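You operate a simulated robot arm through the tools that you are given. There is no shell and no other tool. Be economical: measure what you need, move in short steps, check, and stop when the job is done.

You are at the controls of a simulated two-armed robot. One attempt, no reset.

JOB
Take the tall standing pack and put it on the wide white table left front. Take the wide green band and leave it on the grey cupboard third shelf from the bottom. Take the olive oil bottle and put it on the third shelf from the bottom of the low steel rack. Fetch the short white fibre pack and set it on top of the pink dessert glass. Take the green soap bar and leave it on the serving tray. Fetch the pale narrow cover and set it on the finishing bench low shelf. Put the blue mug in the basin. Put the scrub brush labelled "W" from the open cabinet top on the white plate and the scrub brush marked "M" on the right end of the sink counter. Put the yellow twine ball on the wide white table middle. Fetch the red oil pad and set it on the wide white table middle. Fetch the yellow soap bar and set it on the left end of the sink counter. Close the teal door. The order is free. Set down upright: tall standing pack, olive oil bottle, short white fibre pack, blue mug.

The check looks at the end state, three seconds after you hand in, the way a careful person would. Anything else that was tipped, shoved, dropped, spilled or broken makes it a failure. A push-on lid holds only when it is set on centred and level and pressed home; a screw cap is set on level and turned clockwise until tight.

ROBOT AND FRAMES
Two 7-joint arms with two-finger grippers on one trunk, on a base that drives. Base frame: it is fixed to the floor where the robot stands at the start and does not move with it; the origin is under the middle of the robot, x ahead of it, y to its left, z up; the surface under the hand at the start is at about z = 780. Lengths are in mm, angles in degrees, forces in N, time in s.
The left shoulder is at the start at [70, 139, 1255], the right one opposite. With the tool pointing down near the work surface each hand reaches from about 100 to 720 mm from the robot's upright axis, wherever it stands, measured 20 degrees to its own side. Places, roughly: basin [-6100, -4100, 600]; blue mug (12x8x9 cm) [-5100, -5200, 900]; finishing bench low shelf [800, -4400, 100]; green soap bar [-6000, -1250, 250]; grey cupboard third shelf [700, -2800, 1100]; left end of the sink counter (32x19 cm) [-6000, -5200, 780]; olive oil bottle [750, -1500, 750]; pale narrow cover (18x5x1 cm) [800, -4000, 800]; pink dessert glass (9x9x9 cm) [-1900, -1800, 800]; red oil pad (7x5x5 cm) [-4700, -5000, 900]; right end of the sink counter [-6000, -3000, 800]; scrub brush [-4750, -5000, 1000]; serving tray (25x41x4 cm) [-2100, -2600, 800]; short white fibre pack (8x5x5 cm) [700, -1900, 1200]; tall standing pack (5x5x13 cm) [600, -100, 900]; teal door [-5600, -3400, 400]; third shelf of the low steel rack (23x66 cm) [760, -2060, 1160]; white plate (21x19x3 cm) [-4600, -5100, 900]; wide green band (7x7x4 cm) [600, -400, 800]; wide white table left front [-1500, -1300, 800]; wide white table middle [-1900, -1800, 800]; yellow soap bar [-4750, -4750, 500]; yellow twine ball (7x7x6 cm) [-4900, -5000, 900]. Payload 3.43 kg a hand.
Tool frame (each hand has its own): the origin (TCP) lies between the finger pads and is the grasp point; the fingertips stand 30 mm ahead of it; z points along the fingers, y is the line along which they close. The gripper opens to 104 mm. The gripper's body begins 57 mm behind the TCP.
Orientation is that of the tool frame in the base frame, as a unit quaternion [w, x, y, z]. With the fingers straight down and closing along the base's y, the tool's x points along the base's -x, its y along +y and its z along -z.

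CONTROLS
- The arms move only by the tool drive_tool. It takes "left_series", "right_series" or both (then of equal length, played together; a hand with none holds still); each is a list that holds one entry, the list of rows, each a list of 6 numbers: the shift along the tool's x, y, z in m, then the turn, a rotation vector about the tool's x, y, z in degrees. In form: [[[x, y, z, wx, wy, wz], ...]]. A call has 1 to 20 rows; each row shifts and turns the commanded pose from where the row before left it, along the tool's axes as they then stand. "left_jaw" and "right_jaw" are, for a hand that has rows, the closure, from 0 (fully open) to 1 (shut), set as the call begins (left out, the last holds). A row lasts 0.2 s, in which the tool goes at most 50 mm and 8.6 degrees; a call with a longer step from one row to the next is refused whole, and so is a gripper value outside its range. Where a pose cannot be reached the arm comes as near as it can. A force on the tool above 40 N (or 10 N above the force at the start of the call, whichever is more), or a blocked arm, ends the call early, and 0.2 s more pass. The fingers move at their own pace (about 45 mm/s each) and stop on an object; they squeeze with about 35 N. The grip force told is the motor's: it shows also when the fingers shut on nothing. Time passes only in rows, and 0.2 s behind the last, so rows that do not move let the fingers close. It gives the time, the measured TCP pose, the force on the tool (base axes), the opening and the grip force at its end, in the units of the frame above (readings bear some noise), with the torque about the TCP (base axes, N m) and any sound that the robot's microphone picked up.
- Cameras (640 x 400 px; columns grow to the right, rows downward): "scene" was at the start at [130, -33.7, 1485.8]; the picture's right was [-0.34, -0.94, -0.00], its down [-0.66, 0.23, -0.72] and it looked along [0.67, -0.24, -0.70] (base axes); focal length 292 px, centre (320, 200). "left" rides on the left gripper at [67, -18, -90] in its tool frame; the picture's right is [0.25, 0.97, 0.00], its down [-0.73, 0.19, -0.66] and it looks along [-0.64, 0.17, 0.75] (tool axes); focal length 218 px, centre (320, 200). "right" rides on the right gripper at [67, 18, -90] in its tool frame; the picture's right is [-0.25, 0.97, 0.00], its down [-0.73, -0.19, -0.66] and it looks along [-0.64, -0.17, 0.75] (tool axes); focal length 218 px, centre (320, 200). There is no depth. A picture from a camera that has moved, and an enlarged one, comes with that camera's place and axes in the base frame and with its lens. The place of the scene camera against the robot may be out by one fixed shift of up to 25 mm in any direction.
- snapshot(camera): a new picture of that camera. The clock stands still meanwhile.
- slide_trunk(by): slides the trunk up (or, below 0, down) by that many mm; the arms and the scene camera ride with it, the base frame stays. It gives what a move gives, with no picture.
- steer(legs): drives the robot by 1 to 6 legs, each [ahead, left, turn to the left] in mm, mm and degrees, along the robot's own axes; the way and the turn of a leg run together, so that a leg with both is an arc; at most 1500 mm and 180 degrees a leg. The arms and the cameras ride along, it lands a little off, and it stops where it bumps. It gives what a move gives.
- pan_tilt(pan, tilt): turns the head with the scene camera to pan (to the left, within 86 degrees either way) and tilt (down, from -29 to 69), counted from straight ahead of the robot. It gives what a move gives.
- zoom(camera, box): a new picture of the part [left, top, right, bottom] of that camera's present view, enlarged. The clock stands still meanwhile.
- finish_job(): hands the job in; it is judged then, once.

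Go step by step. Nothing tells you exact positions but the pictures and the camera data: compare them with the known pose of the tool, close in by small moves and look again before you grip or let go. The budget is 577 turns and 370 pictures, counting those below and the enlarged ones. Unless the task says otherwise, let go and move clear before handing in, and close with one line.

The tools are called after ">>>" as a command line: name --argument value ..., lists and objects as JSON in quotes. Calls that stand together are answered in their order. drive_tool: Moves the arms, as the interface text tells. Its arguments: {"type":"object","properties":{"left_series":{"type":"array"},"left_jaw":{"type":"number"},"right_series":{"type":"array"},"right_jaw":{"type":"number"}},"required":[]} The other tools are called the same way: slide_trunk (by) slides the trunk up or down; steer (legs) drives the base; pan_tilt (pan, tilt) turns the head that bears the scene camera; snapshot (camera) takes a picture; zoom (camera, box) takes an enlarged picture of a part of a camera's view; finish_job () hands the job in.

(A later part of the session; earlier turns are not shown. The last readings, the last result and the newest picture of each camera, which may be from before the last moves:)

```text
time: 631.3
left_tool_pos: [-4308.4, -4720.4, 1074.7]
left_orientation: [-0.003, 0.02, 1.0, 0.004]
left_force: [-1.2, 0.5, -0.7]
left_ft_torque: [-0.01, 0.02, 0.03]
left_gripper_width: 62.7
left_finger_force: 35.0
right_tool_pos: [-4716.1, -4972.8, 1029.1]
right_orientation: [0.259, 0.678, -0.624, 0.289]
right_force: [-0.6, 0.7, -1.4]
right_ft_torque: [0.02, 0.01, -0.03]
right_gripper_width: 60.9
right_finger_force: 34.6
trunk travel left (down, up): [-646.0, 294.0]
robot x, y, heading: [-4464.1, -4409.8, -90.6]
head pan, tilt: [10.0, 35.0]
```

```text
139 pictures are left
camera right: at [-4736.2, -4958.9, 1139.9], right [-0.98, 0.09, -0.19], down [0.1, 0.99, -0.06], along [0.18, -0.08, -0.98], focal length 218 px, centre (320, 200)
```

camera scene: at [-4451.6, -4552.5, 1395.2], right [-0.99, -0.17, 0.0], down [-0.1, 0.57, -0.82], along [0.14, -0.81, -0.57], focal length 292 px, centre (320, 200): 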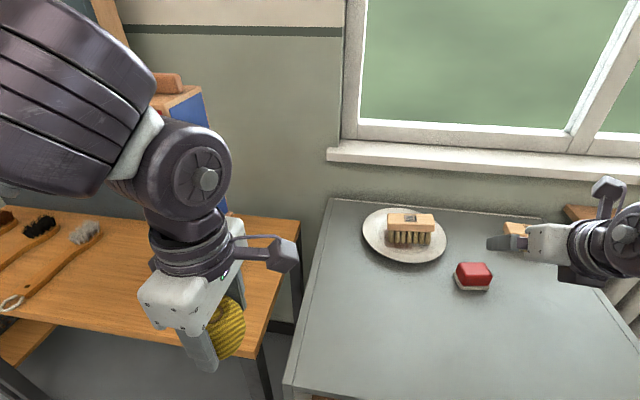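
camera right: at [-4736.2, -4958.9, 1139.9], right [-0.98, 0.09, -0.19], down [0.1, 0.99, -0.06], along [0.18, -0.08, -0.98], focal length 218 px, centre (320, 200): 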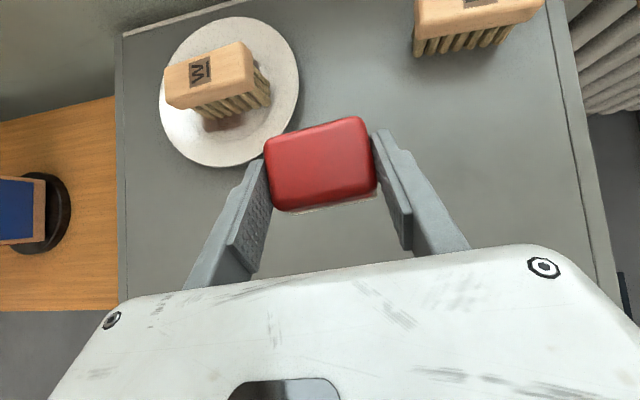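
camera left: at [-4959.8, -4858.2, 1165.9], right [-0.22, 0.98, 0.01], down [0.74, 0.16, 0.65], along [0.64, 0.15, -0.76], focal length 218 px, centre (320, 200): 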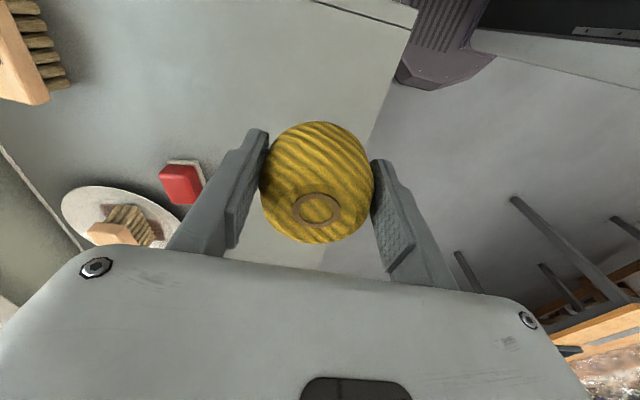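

Both items held. I'll back away and head for the white table, pausing where I viewed the spinner stand before to compare it.

>>> steer --legs '[[-255, 0, 0.6], [0, 1440, 0], [0, 0, -89.5]]'

>>> pan_tilt --pan 20 --tilt 20

>>> snapshot --camera "scene"

```text
time: 644.1
left_tool_pos: [-3260.6, -4298.1, 1074.9]
left_orientation: [0.0, 0.712, 0.702, 0.006]
left_force: [0.3, 0.0, -0.3]
left_ft_torque: [0.01, 0.04, -0.01]
left_gripper_width: 62.6
left_finger_force: 34.6
right_tool_pos: [-3523.7, -3897.1, 1030.2]
right_orientation: [-0.388, -0.051, 0.92, -0.026]
right_force: [0.2, 0.7, -0.5]
right_ft_torque: [0.02, 0.0, -0.02]
right_gripper_width: 61.0
right_finger_force: 35.0
trunk travel left (down, up): [-646.0, 294.0]
robot x, y, heading: [-2949.1, -4132.3, -179.0]
head pan, tilt: [10.0, 35.0]
```

```text
time: 644.9
left_tool_pos: [-3260.2, -4297.3, 1075.0]
left_orientation: [0.001, 0.713, 0.701, 0.006]
left_force: [-0.7, 0.4, -0.6]
left_ft_torque: [-0.02, 0.0, -0.01]
left_gripper_width: 62.5
left_finger_force: 34.8
right_tool_pos: [-3524.5, -3896.7, 1030.3]
right_orientation: [-0.388, -0.05, 0.92, -0.026]
right_force: [0.3, -0.3, -0.5]
right_ft_torque: [-0.01, -0.01, 0.01]
right_gripper_width: 60.8
right_finger_force: 35.7
trunk travel left (down, up): [-646.0, 294.0]
robot x, y, heading: [-2952.5, -4133.1, -179.2]
head pan, tilt: [20.0, 20.0]
```

```text
138 pictures are left
camera scene: at [-3089.4, -4171.1, 1419.0], right [-0.36, 0.93, 0.0], down [0.32, 0.12, -0.94], along [-0.88, -0.34, -0.34], focal length 292 px, centre (320, 200)
```

scene: 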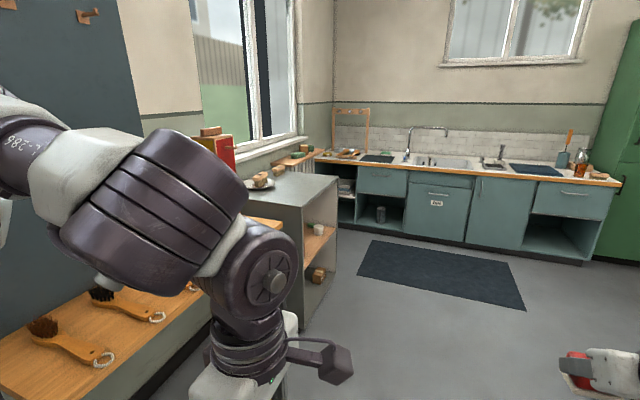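

My own arm hides the stand; turn a little left and look to the right instead.

>>> steer --legs '[[0, 0, 50]]'

>>> pan_tilt --pan -28 --tilt 20

>>> zoom --camera "scene" --box '[150, 100, 400, 280]'

```text
time: 647.5
left_tool_pos: [-3028.1, -4470.9, 1075.5]
left_orientation: [-0.002, 0.355, 0.935, 0.006]
left_force: [-0.1, -0.5, -0.2]
left_ft_torque: [0.02, 0.02, 0.0]
left_gripper_width: 62.5
left_finger_force: 35.3
right_tool_pos: [-3504.3, -4407.9, 1030.0]
right_orientation: [-0.342, -0.429, 0.815, -0.186]
right_force: [0.6, 0.8, -0.6]
right_ft_torque: [0.03, -0.01, 0.02]
right_gripper_width: 61.0
right_finger_force: 34.7
trunk travel left (down, up): [-646.0, 294.0]
robot x, y, heading: [-2953.1, -4133.4, -129.5]
head pan, tilt: [20.0, 20.0]
```

```text
time: 648.7
left_tool_pos: [-3026.9, -4471.1, 1075.6]
left_orientation: [-0.002, 0.355, 0.935, 0.005]
left_force: [1.1, 0.2, -2.0]
left_ft_torque: [0.0, 0.0, 0.02]
left_gripper_width: 62.6
left_finger_force: 35.9
right_tool_pos: [-3504.2, -4409.8, 1030.4]
right_orientation: [-0.342, -0.43, 0.815, -0.186]
right_force: [-0.1, 0.7, -0.6]
right_ft_torque: [0.04, 0.02, 0.03]
right_gripper_width: 61.1
right_finger_force: 34.9
trunk travel left (down, up): [-646.0, 294.0]
robot x, y, heading: [-2956.7, -4133.6, -129.8]
head pan, tilt: [-28.0, 20.0]
```

```text
2.22 times, centred on (275, 190) of scene
camera zoom: at [-3070.4, -4211.1, 1419.0], right [-0.38, 0.93, 0.0], down [0.32, 0.13, -0.94], along [-0.87, -0.36, -0.34], focal length 648 px, centre (420, 222)
```

zoom: 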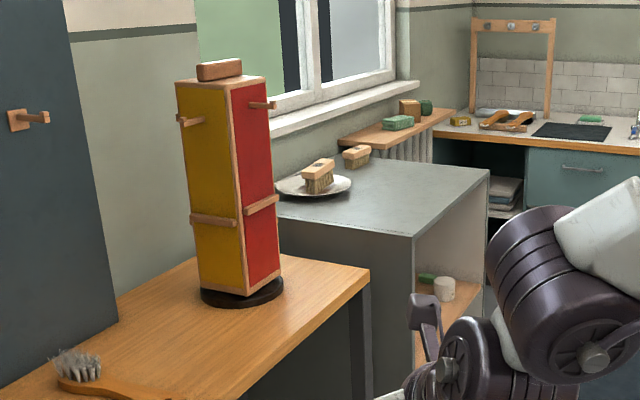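

The stand's corners agree with the earlier view within a few millimetres, so it hasn't moved. On to the white table.

>>> steer --legs '[[0, 0, 129.8], [1450, 0, 0], [0, 0, 90], [1350, 0, 0]]'

>>> pan_tilt --pan 10 --tilt 30

>>> snapshot --camera "scene"

```text
time: 671.5
left_tool_pos: [-1695.8, -2474.4, 1075.1]
left_orientation: [0.004, 1.0, -0.001, 0.004]
left_force: [-0.4, -0.1, -0.6]
left_ft_torque: [-0.01, -0.02, 0.0]
left_gripper_width: 62.5
left_finger_force: 35.0
right_tool_pos: [-1298.1, -2205.7, 1030.3]
right_orientation: [-0.294, 0.611, 0.689, 0.255]
right_force: [0.1, -0.5, -0.3]
right_ft_torque: [-0.03, 0.01, 0.04]
right_gripper_width: 60.8
right_finger_force: 34.5
trunk travel left (down, up): [-646.0, 294.0]
robot x, y, heading: [-1522.8, -2777.3, 91.7]
head pan, tilt: [-28.0, 20.0]
```

```text
time: 672.5
left_tool_pos: [-1696.4, -2475.0, 1075.6]
left_orientation: [0.004, 1.0, -0.001, 0.004]
left_force: [-0.2, 0.5, -0.5]
left_ft_torque: [-0.01, 0.0, 0.01]
left_gripper_width: 62.4
left_finger_force: 34.7
right_tool_pos: [-1297.8, -2205.7, 1030.2]
right_orientation: [-0.296, 0.609, 0.69, 0.254]
right_force: [-0.1, -0.3, -0.8]
right_ft_torque: [-0.01, 0.02, 0.03]
right_gripper_width: 60.9
right_finger_force: 35.2
trunk travel left (down, up): [-646.0, 294.0]
robot x, y, heading: [-1524.2, -2776.0, 91.9]
head pan, tilt: [10.0, 30.0]
```

```text
136 pictures are left
camera scene: at [-1542.1, -2644.9, 1403.0], right [0.98, 0.2, 0.0], down [0.1, -0.49, -0.87], along [-0.18, 0.85, -0.5], focal length 292 px, centre (320, 200)
```

scene: 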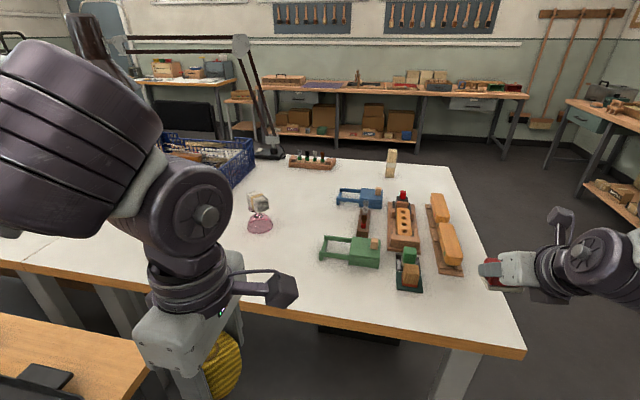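

Everything on the table stands as left. I'll position so the right hand can set the pad near the table's middle, between the glass and the toy truck.

>>> steer --legs '[[295, 135, 0], [0, 0, 33]]'

>>> pan_tilt --pan -15 --tilt 42

>>> snapshot --camera "scene"

>>> snapshot --camera "right"

```text
time: 676.2
left_tool_pos: [-1976.1, -2328.9, 1075.6]
left_orientation: [0.004, 0.961, 0.277, 0.004]
left_force: [0.0, 0.2, 0.1]
left_ft_torque: [0.0, 0.01, 0.01]
left_gripper_width: 62.5
left_finger_force: 35.2
right_tool_pos: [-1783.2, -1889.6, 1029.8]
right_orientation: [-0.354, 0.393, 0.833, 0.161]
right_force: [0.3, -0.2, -2.0]
right_ft_torque: [-0.02, -0.01, -0.01]
right_gripper_width: 61.0
right_finger_force: 34.7
trunk travel left (down, up): [-646.0, 294.0]
robot x, y, heading: [-1668.7, -2493.2, 124.2]
head pan, tilt: [10.0, 30.0]
```

```text
time: 677.1
left_tool_pos: [-1975.0, -2330.5, 1075.2]
left_orientation: [0.003, 0.961, 0.277, 0.005]
left_force: [-0.3, -0.1, -1.0]
left_ft_torque: [-0.03, -0.04, 0.02]
left_gripper_width: 62.2
left_finger_force: 34.8
right_tool_pos: [-1784.5, -1890.7, 1028.8]
right_orientation: [-0.355, 0.394, 0.832, 0.163]
right_force: [0.0, -0.4, -0.3]
right_ft_torque: [-0.02, -0.02, 0.03]
right_gripper_width: 60.9
right_finger_force: 35.0
trunk travel left (down, up): [-646.0, 294.0]
robot x, y, heading: [-1668.0, -2495.5, 124.3]
head pan, tilt: [-15.0, 42.0]
```

```text
135 pictures are left
camera scene: at [-1722.5, -2380.3, 1384.7], right [0.94, 0.33, 0.0], down [0.22, -0.63, -0.74], along [-0.24, 0.7, -0.67], focal length 292 px, centre (320, 200)
```

scene: 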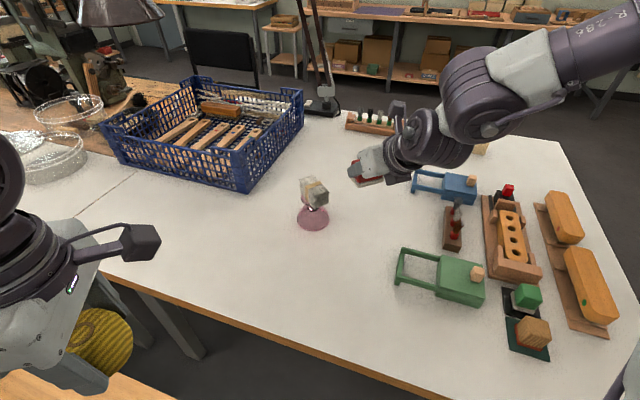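

```text
134 pictures are left
camera right: at [-1758.1, -1893.0, 1140.3], right [0.86, 0.48, -0.19], down [0.48, -0.88, -0.06], along [-0.2, -0.04, -0.98], focal length 218 px, centre (320, 200)
```

right: 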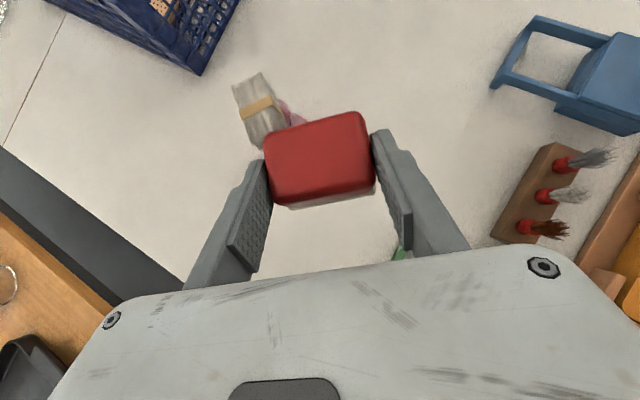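

The spot is clear. Lower with trunk and arm.

>>> slide_trunk --by -170

>>> drive_tool --right_series '[[[-0.014, 0, 0.014, 0, 0, 0], [-0.01, 0, 0.01, 0, 0, 0], [-0.004, 0, 0.004, 0, 0, 0], [0, 0, 0, 0, 0, 0]]]'

>>> drive_tool --right_series '[[[-0.003, 0, 0.003, 0, 0, 0], [-0.002, 0, 0.002, 0, 0, 0], [-0.0015, 0, 0.0015, 0, 0, 0], [0, 0, 0, 0, 0, 0]]]'

>>> zoom --camera "scene" --box '[270, 80, 470, 260]'

```text
time: 679.0
left_tool_pos: [-1975.3, -2330.6, 906.4]
left_orientation: [0.003, 0.961, 0.278, 0.005]
left_force: [-0.6, 0.4, -0.6]
left_ft_torque: [0.04, 0.01, 0.03]
left_gripper_width: 62.0
left_finger_force: 35.1
right_tool_pos: [-1783.3, -1890.9, 860.1]
right_orientation: [-0.353, 0.394, 0.833, 0.162]
right_force: [-0.4, -0.1, -0.6]
right_ft_torque: [0.01, -0.02, -0.02]
right_gripper_width: 60.9
right_finger_force: 35.1
trunk travel left (down, up): [-476.0, 464.0]
robot x, y, heading: [-1672.2, -2495.4, 124.3]
head pan, tilt: [-15.0, 42.0]
```

```text
time: 680.0
left_tool_pos: [-1975.4, -2331.9, 905.9]
left_orientation: [0.002, 0.961, 0.278, 0.004]
left_force: [0.7, -0.1, -0.1]
left_ft_torque: [0.0, 0.01, -0.03]
left_gripper_width: 62.3
left_finger_force: 34.4
right_tool_pos: [-1783.8, -1890.9, 824.5]
right_orientation: [-0.357, 0.393, 0.831, 0.164]
right_force: [-1.1, 4.7, 22.0]
right_ft_torque: [0.5, -0.5, 0.11]
right_gripper_width: 60.9
right_finger_force: 35.0
trunk travel left (down, up): [-476.0, 464.0]
robot x, y, heading: [-1671.0, -2495.8, 124.1]
head pan, tilt: [-15.0, 42.0]
```

```text
time: 680.5
left_tool_pos: [-1976.6, -2331.2, 905.1]
left_orientation: [0.002, 0.961, 0.277, 0.005]
left_force: [1.0, 0.7, 0.4]
left_ft_torque: [-0.01, 0.02, -0.03]
left_gripper_width: 62.0
left_finger_force: 35.2
right_tool_pos: [-1785.7, -1888.9, 824.9]
right_orientation: [-0.363, 0.394, 0.828, 0.167]
right_force: [1.3, -3.3, 16.9]
right_ft_torque: [-0.01, -0.39, 0.01]
right_gripper_width: 61.2
right_finger_force: 34.7
trunk travel left (down, up): [-476.0, 464.0]
robot x, y, heading: [-1667.1, -2497.1, 124.0]
head pan, tilt: [-15.0, 42.0]
stopped in row 2 (right hand): the force on the tool passed its limit at 41 N (the readings are from after the stop); the commanded pose is now the measured one
```

```text
2.22 times, centred on (370, 170) of scene
camera zoom: at [-1721.8, -2382.1, 1214.7], right [0.94, 0.33, 0.0], down [0.22, -0.63, -0.74], along [-0.24, 0.7, -0.67], focal length 648 px, centre (209, 267)
```

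zoom: 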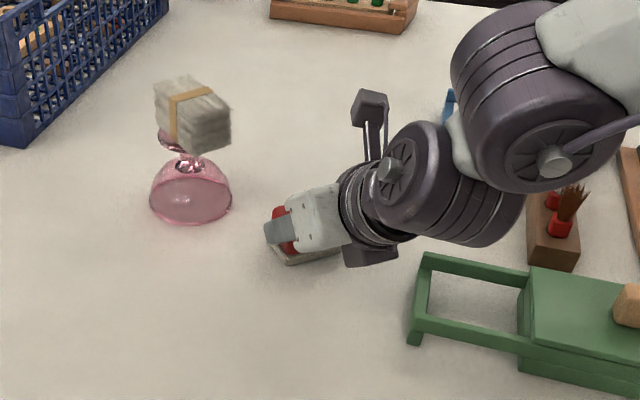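

Touching. Release and withdraw along the fingers.

>>> drive_tool --right_series '[[[0, 0, 0, 0, 0, 0], [0, 0, 0, 0, 0, 0], [0, 0, 0, 0, 0, 0], [0, 0, -0.02, 0, 0, 0], [0, 0, -0.03, 0, 0, 0], [0, 0, -0.04, 0, 0, 0], [0, 0, -0.04, 0, 0, 0], [0, 0, 0, 0, 0, 0]]]' --right_jaw 0.1

>>> slide_trunk --by 120

>>> snapshot --camera "scene"

```text
time: 682.3
left_tool_pos: [-1977.2, -2330.3, 904.8]
left_orientation: [0.003, 0.961, 0.277, 0.005]
left_force: [-0.5, 0.4, -1.1]
left_ft_torque: [0.0, 0.02, -0.02]
left_gripper_width: 62.0
left_finger_force: 34.9
right_tool_pos: [-1728.9, -1957.5, 911.2]
right_orientation: [-0.358, 0.394, 0.831, 0.163]
right_force: [0.3, -0.8, -0.2]
right_ft_torque: [-0.01, -0.02, -0.03]
right_gripper_width: 93.6
right_finger_force: 0.0
trunk travel left (down, up): [-476.0, 464.0]
robot x, y, heading: [-1667.8, -2497.8, 123.9]
head pan, tilt: [-15.0, 42.0]
```

```text
time: 683.8
left_tool_pos: [-1976.6, -2330.0, 1025.6]
left_orientation: [0.003, 0.961, 0.278, 0.005]
left_force: [0.3, 0.5, -0.9]
left_ft_torque: [-0.01, -0.02, 0.01]
left_gripper_width: 62.1
left_finger_force: 34.9
right_tool_pos: [-1727.3, -1959.0, 1031.8]
right_orientation: [-0.359, 0.395, 0.83, 0.165]
right_force: [-0.7, -0.2, -1.1]
right_ft_torque: [-0.01, -0.02, 0.01]
right_gripper_width: 93.5
right_finger_force: 0.1
trunk travel left (down, up): [-596.0, 344.0]
robot x, y, heading: [-1668.9, -2495.2, 124.1]
head pan, tilt: [-15.0, 42.0]
```

```text
132 pictures are left
camera scene: at [-1722.4, -2380.2, 1334.6], right [0.94, 0.33, 0.0], down [0.22, -0.63, -0.74], along [-0.24, 0.7, -0.67], focal length 292 px, centre (320, 200)
```

scene: 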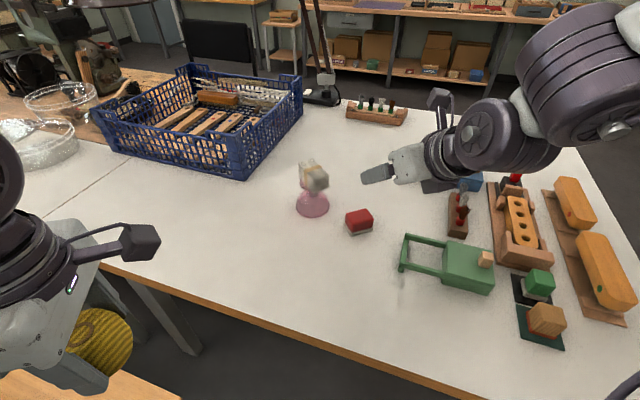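

The pad is set. Now the ball with the left hand: turn to 90° and extend to about (-1870,-1950).

>>> steer --legs '[[0, 0, -34]]'

>>> drive_tool --left_series '[[[-0.007, -0.04, 0, 0, 0, 0], [-0.007, -0.04, 0, 0, 0, 0], [-0.007, -0.04, 0, 0, 0, 0], [-0.007, -0.04, 0, 0, 0, 0], [-0.006, -0.04, 0, 0, 0, 0], [-0.006, -0.037, 0, 0, 0, 0], [0, 0, 0, 0, 0, 0]]]'

>>> pan_tilt --pan 15 --tilt 42

>>> snapshot --camera "scene"

>>> snapshot --camera "left"

```text
time: 685.8
left_tool_pos: [-1828.4, -2185.0, 1024.8]
left_orientation: [0.005, 1.0, -0.021, 0.003]
left_force: [-0.9, -0.4, -0.6]
left_ft_torque: [0.0, 0.01, 0.02]
left_gripper_width: 62.2
left_finger_force: 35.0
right_tool_pos: [-1411.3, -2020.1, 1032.0]
right_orientation: [-0.293, 0.624, 0.674, 0.265]
right_force: [0.1, 0.3, 0.9]
right_ft_torque: [0.0, 0.01, 0.02]
right_gripper_width: 93.5
right_finger_force: 0.0
trunk travel left (down, up): [-596.0, 344.0]
robot x, y, heading: [-1669.5, -2492.5, 89.2]
head pan, tilt: [-15.0, 42.0]
```

```text
time: 687.4
left_tool_pos: [-1861.6, -1945.5, 1022.8]
left_orientation: [0.005, 1.0, -0.021, 0.004]
left_force: [-0.5, -1.5, 0.0]
left_ft_torque: [-0.01, 0.01, -0.01]
left_gripper_width: 62.0
left_finger_force: 35.2
right_tool_pos: [-1411.5, -2020.9, 1032.8]
right_orientation: [-0.293, 0.624, 0.675, 0.265]
right_force: [-0.8, 0.5, 0.7]
right_ft_torque: [-0.02, 0.0, 0.04]
right_gripper_width: 93.4
right_finger_force: 0.1
trunk travel left (down, up): [-596.0, 344.0]
robot x, y, heading: [-1669.2, -2495.8, 89.4]
head pan, tilt: [-15.0, 42.0]
```

```text
time: 688.4
left_tool_pos: [-1860.0, -1946.6, 1023.2]
left_orientation: [0.004, 1.0, -0.021, 0.004]
left_force: [-0.5, -0.3, -0.8]
left_ft_torque: [-0.01, 0.01, 0.02]
left_gripper_width: 61.9
left_finger_force: 34.6
right_tool_pos: [-1410.7, -2019.5, 1031.8]
right_orientation: [-0.294, 0.623, 0.675, 0.265]
right_force: [1.0, 0.0, 0.3]
right_ft_torque: [0.03, -0.01, -0.02]
right_gripper_width: 93.9
right_finger_force: 0.1
trunk travel left (down, up): [-596.0, 344.0]
robot x, y, heading: [-1669.9, -2494.7, 89.5]
head pan, tilt: [15.0, 42.0]
```

```text
131 pictures are left
camera scene: at [-1687.1, -2369.6, 1334.7], right [0.97, 0.25, 0.0], down [0.17, -0.65, -0.74], along [-0.19, 0.72, -0.67], focal length 292 px, centre (320, 200)
```

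scene: 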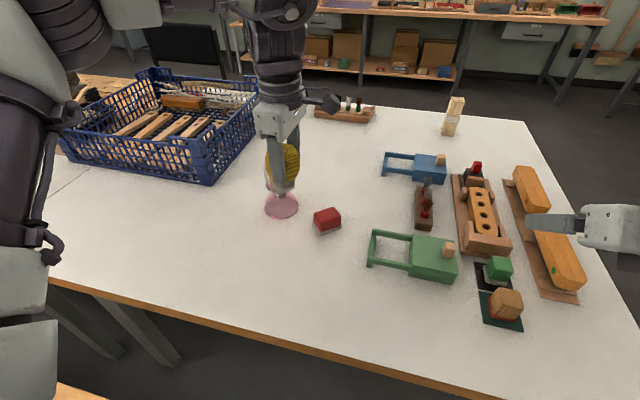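

```text
130 pictures are left
camera left: at [-1794.0, -1931.4, 1113.2], right [0.21, -0.98, 0.01], down [-0.74, -0.15, 0.65], along [-0.64, -0.15, -0.76], focal length 218 px, centre (320, 200)
```

left: 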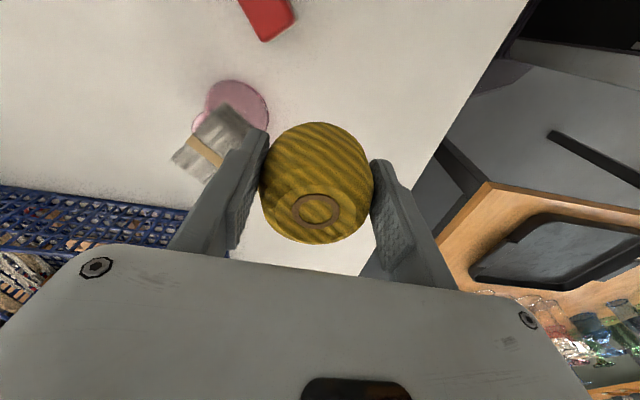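

The ball hovers well; I'll shift it slightly away from the glass and lower with the arm only (the right hand is above toys).

>>> drive_tool --left_series '[[[0, 0.019, 0.02, 0, 0, 0], [0, 0, 0.045, 0, 0, 0], [0, 0, 0.045, 0, 0, 0], [0, 0, 0.045, 0, 0, 0], [0, 0, 0.035, 0, 0, 0], [0, 0, 0, 0, 0, 0]]]'

>>> zoom --camera "scene" --box '[200, 100, 400, 280]'

```text
time: 689.8
left_tool_pos: [-1857.3, -1965.1, 835.1]
left_orientation: [0.004, 1.0, -0.021, 0.004]
left_force: [-0.5, 0.0, -1.2]
left_ft_torque: [0.0, 0.01, 0.01]
left_gripper_width: 61.9
left_finger_force: 34.9
right_tool_pos: [-1412.5, -2021.1, 1033.3]
right_orientation: [-0.293, 0.623, 0.675, 0.263]
right_force: [0.0, 0.0, 0.1]
right_ft_torque: [0.01, 0.02, -0.01]
right_gripper_width: 93.8
right_finger_force: 0.1
trunk travel left (down, up): [-596.0, 344.0]
robot x, y, heading: [-1670.4, -2496.0, 89.6]
head pan, tilt: [15.0, 42.0]
```

```text
2.22 times, centred on (300, 190) of scene
camera zoom: at [-1687.1, -2370.4, 1334.8], right [0.97, 0.25, 0.0], down [0.17, -0.65, -0.74], along [-0.19, 0.72, -0.67], focal length 648 px, centre (364, 222)
```

zoom: 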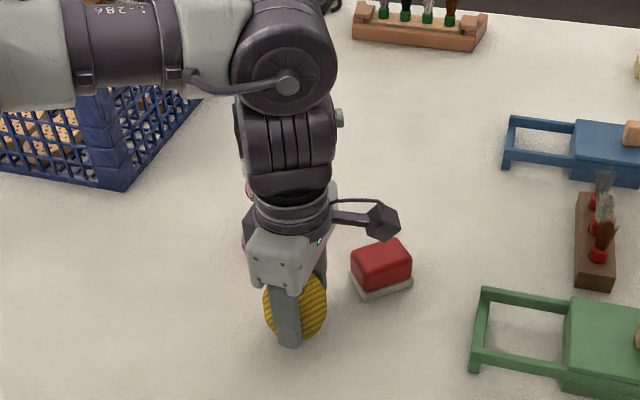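

>>> drive_tool --left_series '[[[0, 0, 0.012, 0, 0, 0], [0, 0, 0.006, 0, 0, 0], [0, 0, 0.004, 0, 0, 0], [0, 0, 0.003, 0, 0, 0], [0, 0, 0, 0, 0, 0]]]'

>>> drive_tool --left_series '[[[0, 0, 0.003, 0, 0, 0], [0, 0, 0.002, 0, 0, 0], [0, 0, 0.002, 0, 0, 0], [0, 0, 0, 0, 0, 0]]]'

```text
time: 690.4
left_tool_pos: [-1857.2, -1963.9, 824.0]
left_orientation: [-0.004, 1.0, -0.02, 0.004]
left_force: [-1.0, -11.6, 26.5]
left_ft_torque: [-0.96, 0.34, 0.06]
left_gripper_width: 62.0
left_finger_force: 35.1
right_tool_pos: [-1410.8, -2023.9, 1034.9]
right_orientation: [-0.294, 0.624, 0.674, 0.266]
right_force: [-0.1, -0.8, -0.6]
right_ft_torque: [-0.02, 0.0, 0.01]
right_gripper_width: 93.6
right_finger_force: 0.0
trunk travel left (down, up): [-596.0, 344.0]
robot x, y, heading: [-1666.8, -2492.3, 89.7]
head pan, tilt: [15.0, 42.0]
stopped in row 3 (left hand): the force on the tool passed its limit at 47 N (the readings are from after the stop); the commanded pose is now the measured one
```

```text
time: 690.8
left_tool_pos: [-1856.7, -1962.9, 823.9]
left_orientation: [-0.006, 1.0, -0.02, 0.006]
left_force: [0.0, -10.6, 26.8]
left_ft_torque: [-0.99, 0.35, 0.13]
left_gripper_width: 62.2
left_finger_force: 34.7
right_tool_pos: [-1411.6, -2023.4, 1033.1]
right_orientation: [-0.296, 0.623, 0.674, 0.264]
right_force: [-0.4, -0.1, 0.2]
right_ft_torque: [-0.05, 0.0, -0.03]
right_gripper_width: 93.7
right_finger_force: 0.1
trunk travel left (down, up): [-596.0, 344.0]
robot x, y, heading: [-1668.1, -2497.7, 89.5]
head pan, tilt: [15.0, 42.0]
stopped in row 2 (left hand): the force on the tool passed its limit at 44 N (the readings are from after the stop); the commanded pose is now the measured one
```

Contact. Ease, release gently, rise, and check.

>>> drive_tool --left_series '[[[0, 0, -0.004, 0, 0, 0], [0, 0, 0, 0, 0, 0]]]'

>>> drive_tool --left_series '[[[0, 0, 0, 0, 0, 0], [0, 0, 0, 0, 0, 0], [0, 0, 0, 0, 0, 0], [0, 0, 0, 0, 0, 0], [0, 0, -0.03, 0, 0, 0], [0, 0, -0.04, 0, 0, 0], [0, 0, -0.04, 0, 0, 0], [0, 0, -0.04, 0, 0, 0], [0, 0, 0, 0, 0, 0]]]' --left_jaw 0.15

>>> snapshot --camera "left"

>>> snapshot --camera "scene"

```text
time: 691.4
left_tool_pos: [-1857.0, -1962.0, 824.8]
left_orientation: [-0.005, 1.0, -0.021, 0.004]
left_force: [0.1, -1.3, 2.7]
left_ft_torque: [-0.13, -0.04, 0.02]
left_gripper_width: 62.3
left_finger_force: 35.3
right_tool_pos: [-1411.1, -2020.6, 1032.7]
right_orientation: [-0.293, 0.623, 0.675, 0.263]
right_force: [0.9, -0.1, 0.1]
right_ft_torque: [-0.03, -0.01, 0.05]
right_gripper_width: 93.8
right_finger_force: 0.0
trunk travel left (down, up): [-596.0, 344.0]
robot x, y, heading: [-1670.3, -2495.7, 89.4]
head pan, tilt: [15.0, 42.0]
```

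```text
time: 693.4
left_tool_pos: [-1861.8, -1962.5, 973.9]
left_orientation: [-0.004, 1.0, -0.02, 0.005]
left_force: [0.0, -0.3, 0.0]
left_ft_torque: [-0.02, 0.01, 0.01]
left_gripper_width: 88.3
left_finger_force: 0.0
right_tool_pos: [-1412.6, -2020.7, 1031.5]
right_orientation: [-0.294, 0.623, 0.675, 0.265]
right_force: [-0.1, -0.6, -0.2]
right_ft_torque: [-0.02, -0.01, -0.04]
right_gripper_width: 93.7
right_finger_force: 0.0
trunk travel left (down, up): [-596.0, 344.0]
robot x, y, heading: [-1667.9, -2494.1, 89.6]
head pan, tilt: [15.0, 42.0]
```

```text
128 pictures are left
camera left: at [-1794.8, -1949.4, 1065.0], right [0.21, -0.98, -0.01], down [-0.74, -0.17, 0.65], along [-0.63, -0.13, -0.76], focal length 218 px, centre (320, 200)
```

left: 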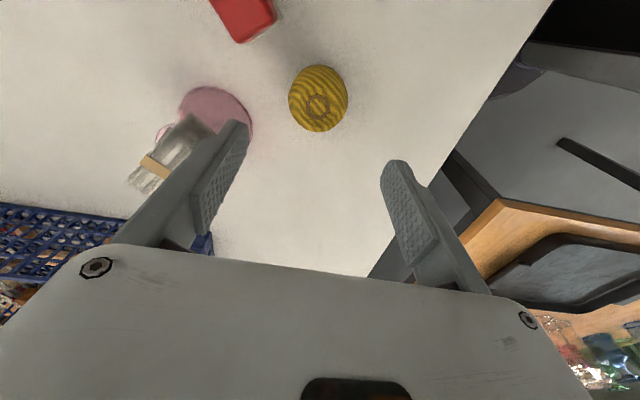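

```text
127 pictures are left
camera scene: at [-1687.8, -2369.1, 1334.6], right [0.97, 0.25, 0.0], down [0.17, -0.65, -0.74], along [-0.19, 0.72, -0.67], focal length 292 px, centre (320, 200)
```

scene: 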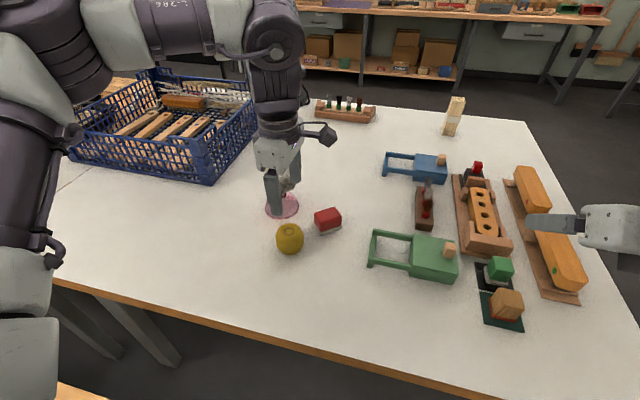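

Ball is stable. Last item: the green soap bar at the far wall's low shelf. Retract the hands and drive round by the known route.

>>> drive_tool --left_series '[[[0, 0, -0.045, 0, 0, 0], [0, 0, -0.045, 0, 0, 0], [0, 0.04, -0.02, 0, 0, 0], [0, 0.04, 0, 0, 0, 0], [0, 0.04, 0, 0, 0, 0], [0, 0.04, 0, 0, 0, 0], [0, 0.04, 0, 0, 0, 0], [0, 0, 0, 0, 0, 0]]]'

>>> steer --legs '[[-1400, 0, 0.5], [-260, 0, 0], [0, 0, 90], [1500, 0, 0], [1500, 0, 0], [250, 0, 0]]'

>>> steer --legs '[[0, 0, -90], [1200, 0, 0]]'

>>> pan_tilt --pan 20 --tilt 20

>>> snapshot --camera "scene"

```text
time: 695.2
left_tool_pos: [-1866.2, -2161.5, 1081.9]
left_orientation: [-0.005, 1.0, -0.02, 0.004]
left_force: [-0.7, -0.6, 0.1]
left_ft_torque: [-0.02, -0.01, 0.02]
left_gripper_width: 88.4
left_finger_force: 0.0
right_tool_pos: [-1412.4, -2019.3, 1032.2]
right_orientation: [-0.293, 0.624, 0.675, 0.263]
right_force: [-0.2, -0.4, -0.8]
right_ft_torque: [0.0, 0.01, 0.01]
right_gripper_width: 93.6
right_finger_force: 0.0
trunk travel left (down, up): [-596.0, 344.0]
robot x, y, heading: [-1667.3, -2494.6, 89.6]
head pan, tilt: [15.0, 42.0]
```

```text
time: 723.3
left_tool_pos: [-5240.7, -4650.9, 1082.6]
left_orientation: [-0.007, 0.689, 0.725, -0.001]
left_force: [1.0, 0.3, -0.5]
left_ft_torque: [0.0, 0.02, 0.01]
left_gripper_width: 88.2
left_finger_force: 0.1
right_tool_pos: [-5421.0, -4210.8, 1033.3]
right_orientation: [-0.393, -0.078, 0.916, -0.038]
right_force: [-0.3, 0.1, -0.2]
right_ft_torque: [0.01, 0.02, -0.02]
right_gripper_width: 93.9
right_finger_force: 0.1
trunk travel left (down, up): [-596.0, 344.0]
robot x, y, heading: [-4930.9, -4424.8, -175.5]
head pan, tilt: [15.0, 42.0]
```

```text
time: 733.2
left_tool_pos: [-5245.9, -2920.3, 1083.2]
left_orientation: [-0.005, 1.0, 0.026, 0.004]
left_force: [-0.2, -0.1, 0.3]
left_ft_torque: [0.01, 0.0, -0.05]
left_gripper_width: 88.4
left_finger_force: 0.0
right_tool_pos: [-4805.5, -2737.9, 1033.0]
right_orientation: [-0.306, 0.591, 0.703, 0.25]
right_force: [-1.0, -0.9, 0.5]
right_ft_torque: [-0.01, -0.01, 0.01]
right_gripper_width: 93.7
right_finger_force: 0.0
trunk travel left (down, up): [-596.0, 344.0]
robot x, y, heading: [-5017.3, -3236.5, 95.0]
head pan, tilt: [15.0, 42.0]
```

```text
time: 734.1
left_tool_pos: [-5245.2, -2918.7, 1082.3]
left_orientation: [-0.006, 1.0, 0.026, 0.004]
left_force: [-0.5, -0.3, -0.4]
left_ft_torque: [-0.03, -0.01, 0.0]
left_gripper_width: 88.5
left_finger_force: 0.1
right_tool_pos: [-4805.4, -2737.6, 1032.3]
right_orientation: [-0.305, 0.592, 0.703, 0.25]
right_force: [-0.2, 0.9, -0.4]
right_ft_torque: [-0.01, 0.0, -0.03]
right_gripper_width: 93.6
right_finger_force: 0.0
trunk travel left (down, up): [-596.0, 344.0]
robot x, y, heading: [-5016.5, -3230.6, 94.6]
head pan, tilt: [20.0, 20.0]
```

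```text
126 pictures are left
camera scene: at [-5058.8, -3105.1, 1369.0], right [0.91, 0.42, 0.0], down [0.14, -0.31, -0.94], along [-0.39, 0.85, -0.34], focal length 292 px, centre (320, 200)
```

scene: 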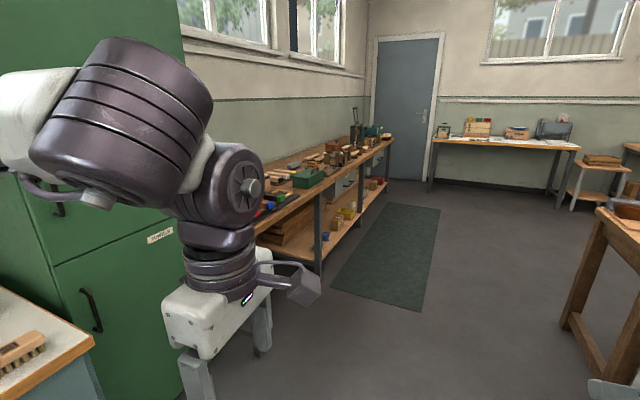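

>>> steer --legs '[[1000, 0, -4.6], [950, 0, 0], [0, 0, 90]]'

>>> pan_tilt --pan 0 --tilt 35

>>> snapshot --camera "scene"

```text
time: 747.7
left_tool_pos: [-5391.4, -1481.1, 1083.5]
left_orientation: [-0.007, 0.721, 0.693, -0.001]
left_force: [-0.3, 0.1, -1.2]
left_ft_torque: [0.02, -0.02, 0.01]
left_gripper_width: 88.3
left_finger_force: 0.1
right_tool_pos: [-5530.4, -1025.7, 1033.3]
right_orientation: [-0.394, -0.037, 0.918, -0.021]
right_force: [-0.2, -0.6, -1.0]
right_ft_torque: [-0.01, -0.03, -0.03]
right_gripper_width: 93.5
right_finger_force: 0.1
trunk travel left (down, up): [-596.0, 344.0]
robot x, y, heading: [-5058.2, -1283.9, 179.7]
head pan, tilt: [20.0, 20.0]
```

```text
time: 748.5
left_tool_pos: [-5389.4, -1480.5, 1082.0]
left_orientation: [-0.006, 0.721, 0.693, -0.001]
left_force: [-0.2, 0.3, 0.0]
left_ft_torque: [-0.02, -0.03, 0.04]
left_gripper_width: 88.5
left_finger_force: 0.0
right_tool_pos: [-5531.2, -1025.7, 1033.7]
right_orientation: [-0.394, -0.037, 0.918, -0.021]
right_force: [-0.1, -0.5, -0.1]
right_ft_torque: [-0.03, 0.02, 0.01]
right_gripper_width: 93.4
right_finger_force: 0.1
trunk travel left (down, up): [-596.0, 344.0]
robot x, y, heading: [-5057.0, -1285.3, 179.3]
head pan, tilt: [0.0, 35.0]
```

```text
125 pictures are left
camera scene: at [-5192.3, -1288.1, 1345.3], right [0.01, 1.0, 0.0], down [0.57, 0.0, -0.82], along [-0.82, 0.01, -0.57], focal length 292 px, centre (320, 200)
```

scene: 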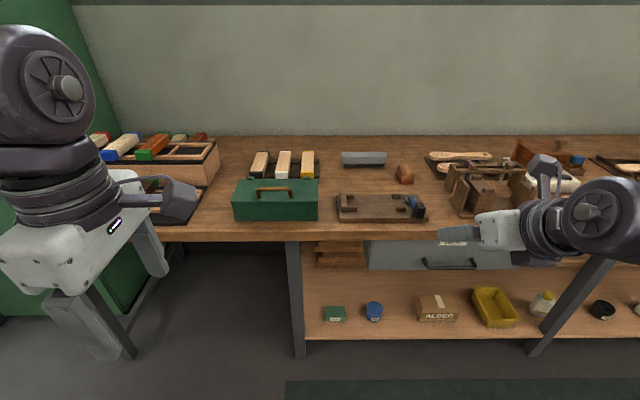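

>>> zoom --camera "scene" --box '[280, 270, 480, 360]'

```text
3.20 times, centred on (380, 315) of scene
camera zoom: at [-5192.3, -1288.1, 1345.3], right [0.01, 1.0, 0.0], down [0.57, 0.0, -0.82], along [-0.82, 0.01, -0.57], focal length 934 px, centre (128, -168)
```

zoom: 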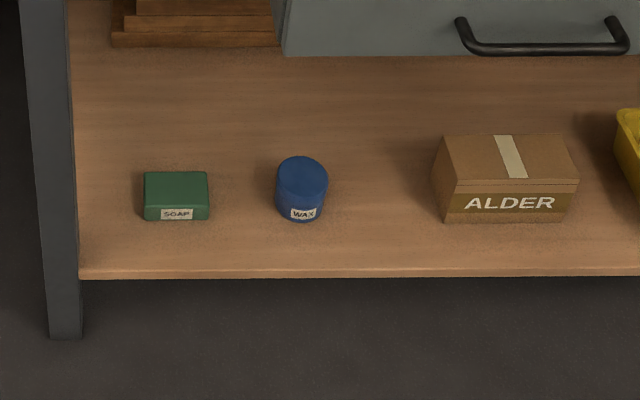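

It's the green SOAP bar on the low shelf at about (-5933,-1212). I'll set the right hand vertical with fingers closing along x (the bar's short side), and lower the trunk.

>>> drive_tool --right_series '[[[-0.02, 0, 0.02, 0, -7.5, 0], [-0.02, 0, 0.02, 0, -7.5, 0], [-0.02, 0, 0.02, 0, -7.5, 0], [0, 0, 0, 0, -7.5, 0], [0, 0, 0, 0, -7.5, 0], [0, 0, 0, 0, -8, 0], [0, 0, 0.03, 0, 0, 8], [0, 0, 0.03, 0, 0, 8], [0, 0, 0, 0, 0, 8], [0, 0, 0, 0, 0, 8], [0, 0, 0, 0, 0, 8], [0, 0, 0, 0, 0, 8], [0, 0, 0, 0, 0, 8], [0, 0, 0, 0, 0, 8], [0, 0, 0, 0, 0, 8], [0, 0, 0, 0, 0, 8], [0, 0, 0, 0, 0, 8], [0, 0, 0, 0, 0, 0]]]' --right_jaw 0.2

```text
time: 752.3
left_tool_pos: [-5391.2, -1479.6, 1081.3]
left_orientation: [-0.007, 0.721, 0.692, 0.0]
left_force: [1.1, 0.9, -0.1]
left_ft_torque: [0.0, -0.01, -0.04]
left_gripper_width: 88.7
left_finger_force: 0.0
right_tool_pos: [-5523.4, -1027.1, 889.4]
right_orientation: [-0.003, 0.665, 0.746, -0.009]
right_force: [-0.2, -0.1, 0.2]
right_ft_torque: [-0.02, -0.03, -0.03]
right_gripper_width: 83.5
right_finger_force: 0.0
trunk travel left (down, up): [-596.0, 344.0]
robot x, y, heading: [-5055.2, -1283.8, 179.6]
head pan, tilt: [0.0, 35.0]
```

>>> drive_tool --right_series '[[[0, 0, 0, 0, 0, 6.6], [0, 0, 0, 0, 0, 0], [0, 0, 0, 0, 0, 0], [0, 0, 0, 0, 0, 0]]]' --left_series '[[[0, 0.03, 0.02, 0, 0, 0], [0, 0.03, 0.02, 0, 0, 0], [0, 0.03, 0.02, 0, 0, 0], [0, 0, 0, 0, 0, 0]]]'

>>> slide_trunk --by -400

>>> slide_trunk --by -120

>>> steer --legs '[[200, 158, 0.4]]'

>>> pan_tilt --pan -15 --tilt 35

>>> snapshot --camera "scene"

>>> snapshot --camera "right"

```text
time: 753.3
left_tool_pos: [-5358.9, -1483.7, 1062.9]
left_orientation: [-0.006, 0.721, 0.693, 0.0]
left_force: [-0.2, 0.0, -0.9]
left_ft_torque: [0.02, 0.02, 0.0]
left_gripper_width: 88.1
left_finger_force: 0.0
left hand out of reach, approached as far as the arm can: row 2, 3
right_tool_pos: [-5523.5, -1028.1, 888.9]
right_orientation: [-0.002, 0.706, 0.708, -0.01]
right_force: [-0.3, 0.3, -0.6]
right_ft_torque: [-0.01, 0.0, 0.01]
right_gripper_width: 83.4
right_finger_force: 0.1
trunk travel left (down, up): [-596.0, 344.0]
robot x, y, heading: [-5057.9, -1283.7, 179.7]
head pan, tilt: [0.0, 35.0]
```

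```text
time: 757.1
left_tool_pos: [-5358.9, -1482.6, 662.3]
left_orientation: [-0.006, 0.721, 0.693, 0.0]
left_force: [-0.6, -0.3, -0.4]
left_ft_torque: [0.03, -0.01, -0.01]
left_gripper_width: 88.3
left_finger_force: 0.1
right_tool_pos: [-5523.8, -1028.0, 490.2]
right_orientation: [-0.002, 0.705, 0.71, -0.01]
right_force: [-0.8, 0.2, 1.2]
right_ft_torque: [-0.03, 0.03, 0.02]
right_gripper_width: 83.5
right_finger_force: 0.0
trunk travel left (down, up): [-196.0, 744.0]
robot x, y, heading: [-5057.1, -1284.3, 179.5]
head pan, tilt: [0.0, 35.0]
```

```text
time: 758.6
left_tool_pos: [-5360.4, -1482.3, 541.8]
left_orientation: [-0.006, 0.721, 0.693, 0.0]
left_force: [0.1, -0.3, -0.4]
left_ft_torque: [0.0, 0.05, 0.0]
left_gripper_width: 88.7
left_finger_force: 0.1
right_tool_pos: [-5523.1, -1028.2, 370.5]
right_orientation: [-0.003, 0.706, 0.708, -0.01]
right_force: [0.5, -0.6, -0.1]
right_ft_torque: [0.02, 0.02, 0.01]
right_gripper_width: 82.9
right_finger_force: 0.1
trunk travel left (down, up): [-76.0, 864.0]
robot x, y, heading: [-5056.0, -1281.4, 179.6]
head pan, tilt: [0.0, 35.0]
```

```text
time: 760.5
left_tool_pos: [-5557.4, -1637.3, 541.6]
left_orientation: [-0.006, 0.719, 0.695, -0.001]
left_force: [0.2, 0.4, 0.5]
left_ft_torque: [-0.02, -0.02, 0.0]
left_gripper_width: 88.6
left_finger_force: 0.1
right_tool_pos: [-5724.9, -1184.5, 369.0]
right_orientation: [-0.002, 0.703, 0.711, -0.01]
right_force: [0.4, -0.6, 0.2]
right_ft_torque: [0.0, 0.01, 0.02]
right_gripper_width: 83.3
right_finger_force: 0.2
trunk travel left (down, up): [-76.0, 864.0]
robot x, y, heading: [-5253.9, -1440.6, 179.8]
head pan, tilt: [0.0, 35.0]
```

```text
time: 761.2
left_tool_pos: [-5556.2, -1638.1, 541.8]
left_orientation: [-0.007, 0.718, 0.696, 0.0]
left_force: [0.0, -0.2, -0.1]
left_ft_torque: [0.02, 0.01, -0.03]
left_gripper_width: 88.5
left_finger_force: 0.0
right_tool_pos: [-5723.9, -1184.7, 369.1]
right_orientation: [-0.002, 0.703, 0.711, -0.01]
right_force: [-0.5, -0.3, 0.2]
right_ft_torque: [0.02, -0.01, 0.01]
right_gripper_width: 83.5
right_finger_force: 0.1
trunk travel left (down, up): [-76.0, 864.0]
robot x, y, heading: [-5253.5, -1436.6, 180.0]
head pan, tilt: [-15.0, 35.0]
```

```text
123 pictures are left
camera scene: at [-5388.0, -1420.6, 825.2], right [0.26, 0.97, 0.0], down [0.55, -0.15, -0.82], along [-0.79, 0.21, -0.57], focal length 292 px, centre (320, 200)
```

scene: 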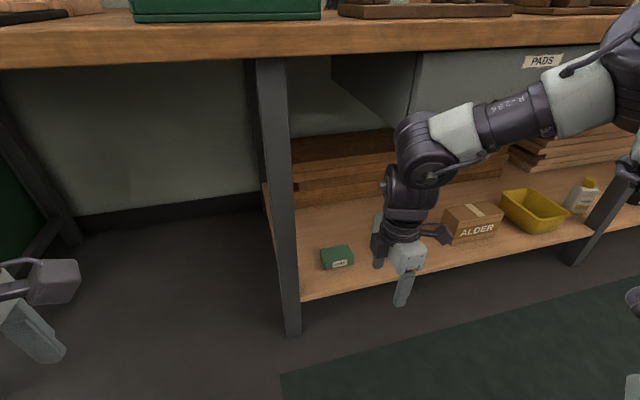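

```text
122 pictures are left
camera right: at [-5705.7, -1117.4, 458.1], right [0.97, -0.24, -0.01], down [-0.17, -0.72, 0.67], along [-0.17, -0.65, -0.74], focal length 218 px, centre (320, 200)
```

right: 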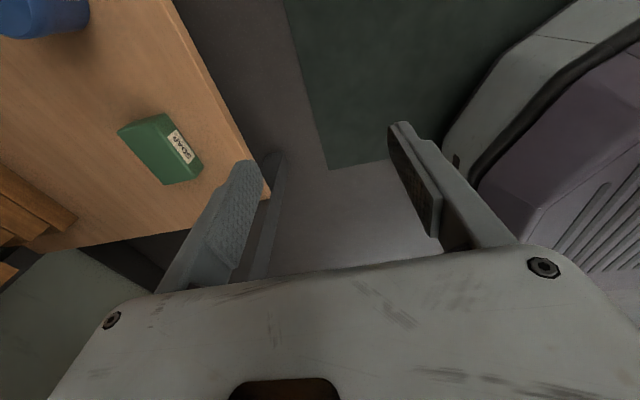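

Triangulating, the soap's top is at z≈176, centre (-5976,-1212). Lower further and drive in.

>>> slide_trunk --by -72

>>> drive_tool --right_series '[[[0, 0, 0.03, 0, 0, 0], [0, 0, 0.03, 0, 0, 0], [0, 0, 0, 0, 0, 0]]]'

>>> steer --legs '[[190, 25, 0]]'

>>> snapshot --camera "right"

>>> snapshot --camera "scene"

```text
time: 762.4
left_tool_pos: [-5556.4, -1637.8, 470.1]
left_orientation: [-0.007, 0.719, 0.695, 0.0]
left_force: [0.1, 0.4, -0.9]
left_ft_torque: [0.0, 0.01, 0.0]
left_gripper_width: 88.2
left_finger_force: 0.1
right_tool_pos: [-5723.8, -1184.8, 296.4]
right_orientation: [-0.003, 0.703, 0.711, -0.009]
right_force: [0.1, 0.3, -1.1]
right_ft_torque: [-0.01, 0.01, 0.03]
right_gripper_width: 83.1
right_finger_force: 0.1
trunk travel left (down, up): [-4.0, 936.0]
robot x, y, heading: [-5258.9, -1442.7, 180.1]
head pan, tilt: [-15.0, 35.0]
```

```text
time: 763.1
left_tool_pos: [-5556.7, -1637.8, 469.9]
left_orientation: [-0.007, 0.719, 0.695, -0.001]
left_force: [0.6, -0.3, -0.3]
left_ft_torque: [0.0, 0.02, -0.04]
left_gripper_width: 88.4
left_finger_force: 0.0
right_tool_pos: [-5725.2, -1188.2, 237.7]
right_orientation: [-0.002, 0.703, 0.711, -0.011]
right_force: [0.0, 0.0, 0.6]
right_ft_torque: [0.0, 0.01, 0.02]
right_gripper_width: 83.1
right_finger_force: 0.0
trunk travel left (down, up): [-4.0, 936.0]
robot x, y, heading: [-5255.0, -1439.6, 179.7]
head pan, tilt: [-15.0, 35.0]
```

```text
time: 764.7
left_tool_pos: [-5724.0, -1661.5, 471.2]
left_orientation: [-0.008, 0.72, 0.694, 0.0]
left_force: [0.3, -0.7, 0.1]
left_ft_torque: [0.01, 0.01, 0.01]
left_gripper_width: 88.4
left_finger_force: 0.1
right_tool_pos: [-5881.6, -1209.6, 236.3]
right_orientation: [0.004, 0.701, 0.713, -0.004]
right_force: [-0.6, 0.2, -0.5]
right_ft_torque: [-0.08, 0.01, 0.0]
right_gripper_width: 83.1
right_finger_force: 0.1
trunk travel left (down, up): [-4.0, 936.0]
robot x, y, heading: [-5421.0, -1462.1, 179.7]
head pan, tilt: [-15.0, 35.0]
stopped in leg 1: the robot was blocked; the commanded pose is now the measured one
```

```text
121 pictures are left
camera right: at [-5864.6, -1142.6, 325.6], right [0.97, -0.24, 0.0], down [-0.18, -0.73, 0.67], along [-0.16, -0.65, -0.75], focal length 218 px, centre (320, 200)
```

right: 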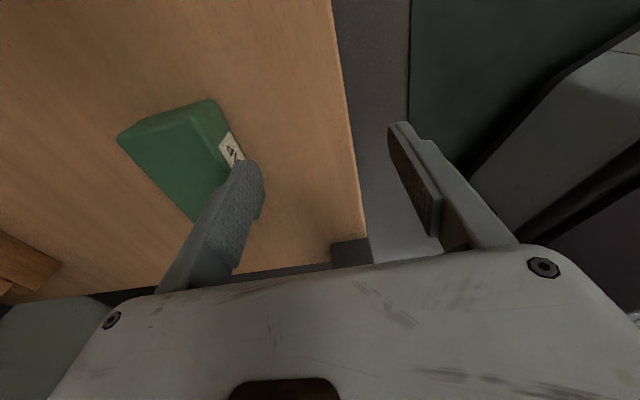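

```text
120 pictures are left
camera scene: at [-5553.1, -1444.4, 754.0], right [0.27, 0.96, 0.0], down [0.55, -0.15, -0.82], along [-0.79, 0.22, -0.57], focal length 292 px, centre (320, 200)
```

scene: 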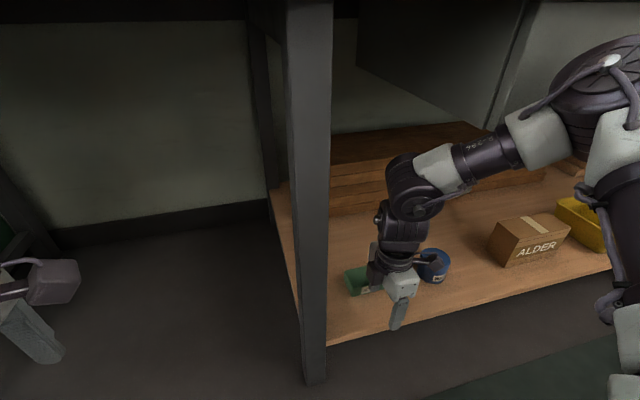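

The base is stopped by the bench, so the arm must do the rest. Raise a little, extend 82 mm over the soap, and look.

>>> drive_tool --right_series '[[[0, 0, -0.03, 0, 0, 0], [0, -0.03, 0, 0, 0, 0], [0, -0.03, 0, 0, 0, 0], [0, -0.022, 0, 0, 0, 0], [0, 0, 0, 0, 0, 0]]]'

>>> snapshot --camera "right"

```text
time: 766.1
left_tool_pos: [-5706.4, -1658.3, 472.4]
left_orientation: [-0.017, 0.732, 0.681, -0.002]
left_force: [-0.3, -1.1, 0.2]
left_ft_torque: [0.0, 0.01, -0.01]
left_gripper_width: 88.5
left_finger_force: 0.0
right_tool_pos: [-5934.0, -1207.1, 292.6]
right_orientation: [-0.014, 0.702, 0.712, -0.018]
right_force: [0.7, -0.5, -0.2]
right_ft_torque: [-0.02, -0.02, 0.0]
right_gripper_width: 83.2
right_finger_force: 0.0
right hand out of reach, approached as far as the arm can: row 4
trunk travel left (down, up): [-4.0, 936.0]
robot x, y, heading: [-5402.7, -1462.8, 177.8]
head pan, tilt: [-15.0, 35.0]
stopped in row 5 (right hand): the arm was blocked; the commanded pose is now the measured one
```

```text
119 pictures are left
camera right: at [-5912.7, -1140.1, 382.0], right [0.97, -0.24, -0.04], down [-0.15, -0.73, 0.67], along [-0.19, -0.64, -0.74], focal length 218 px, centre (320, 200)
```

right: 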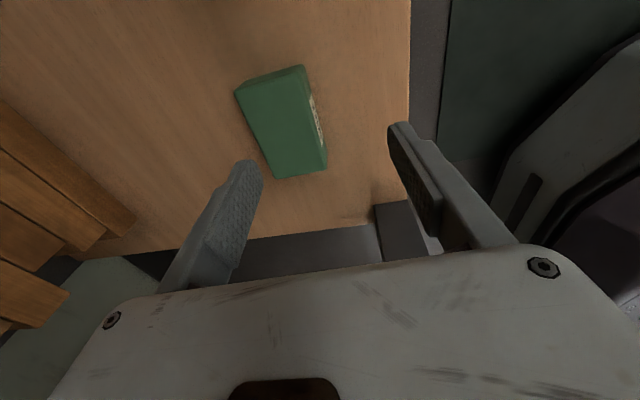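

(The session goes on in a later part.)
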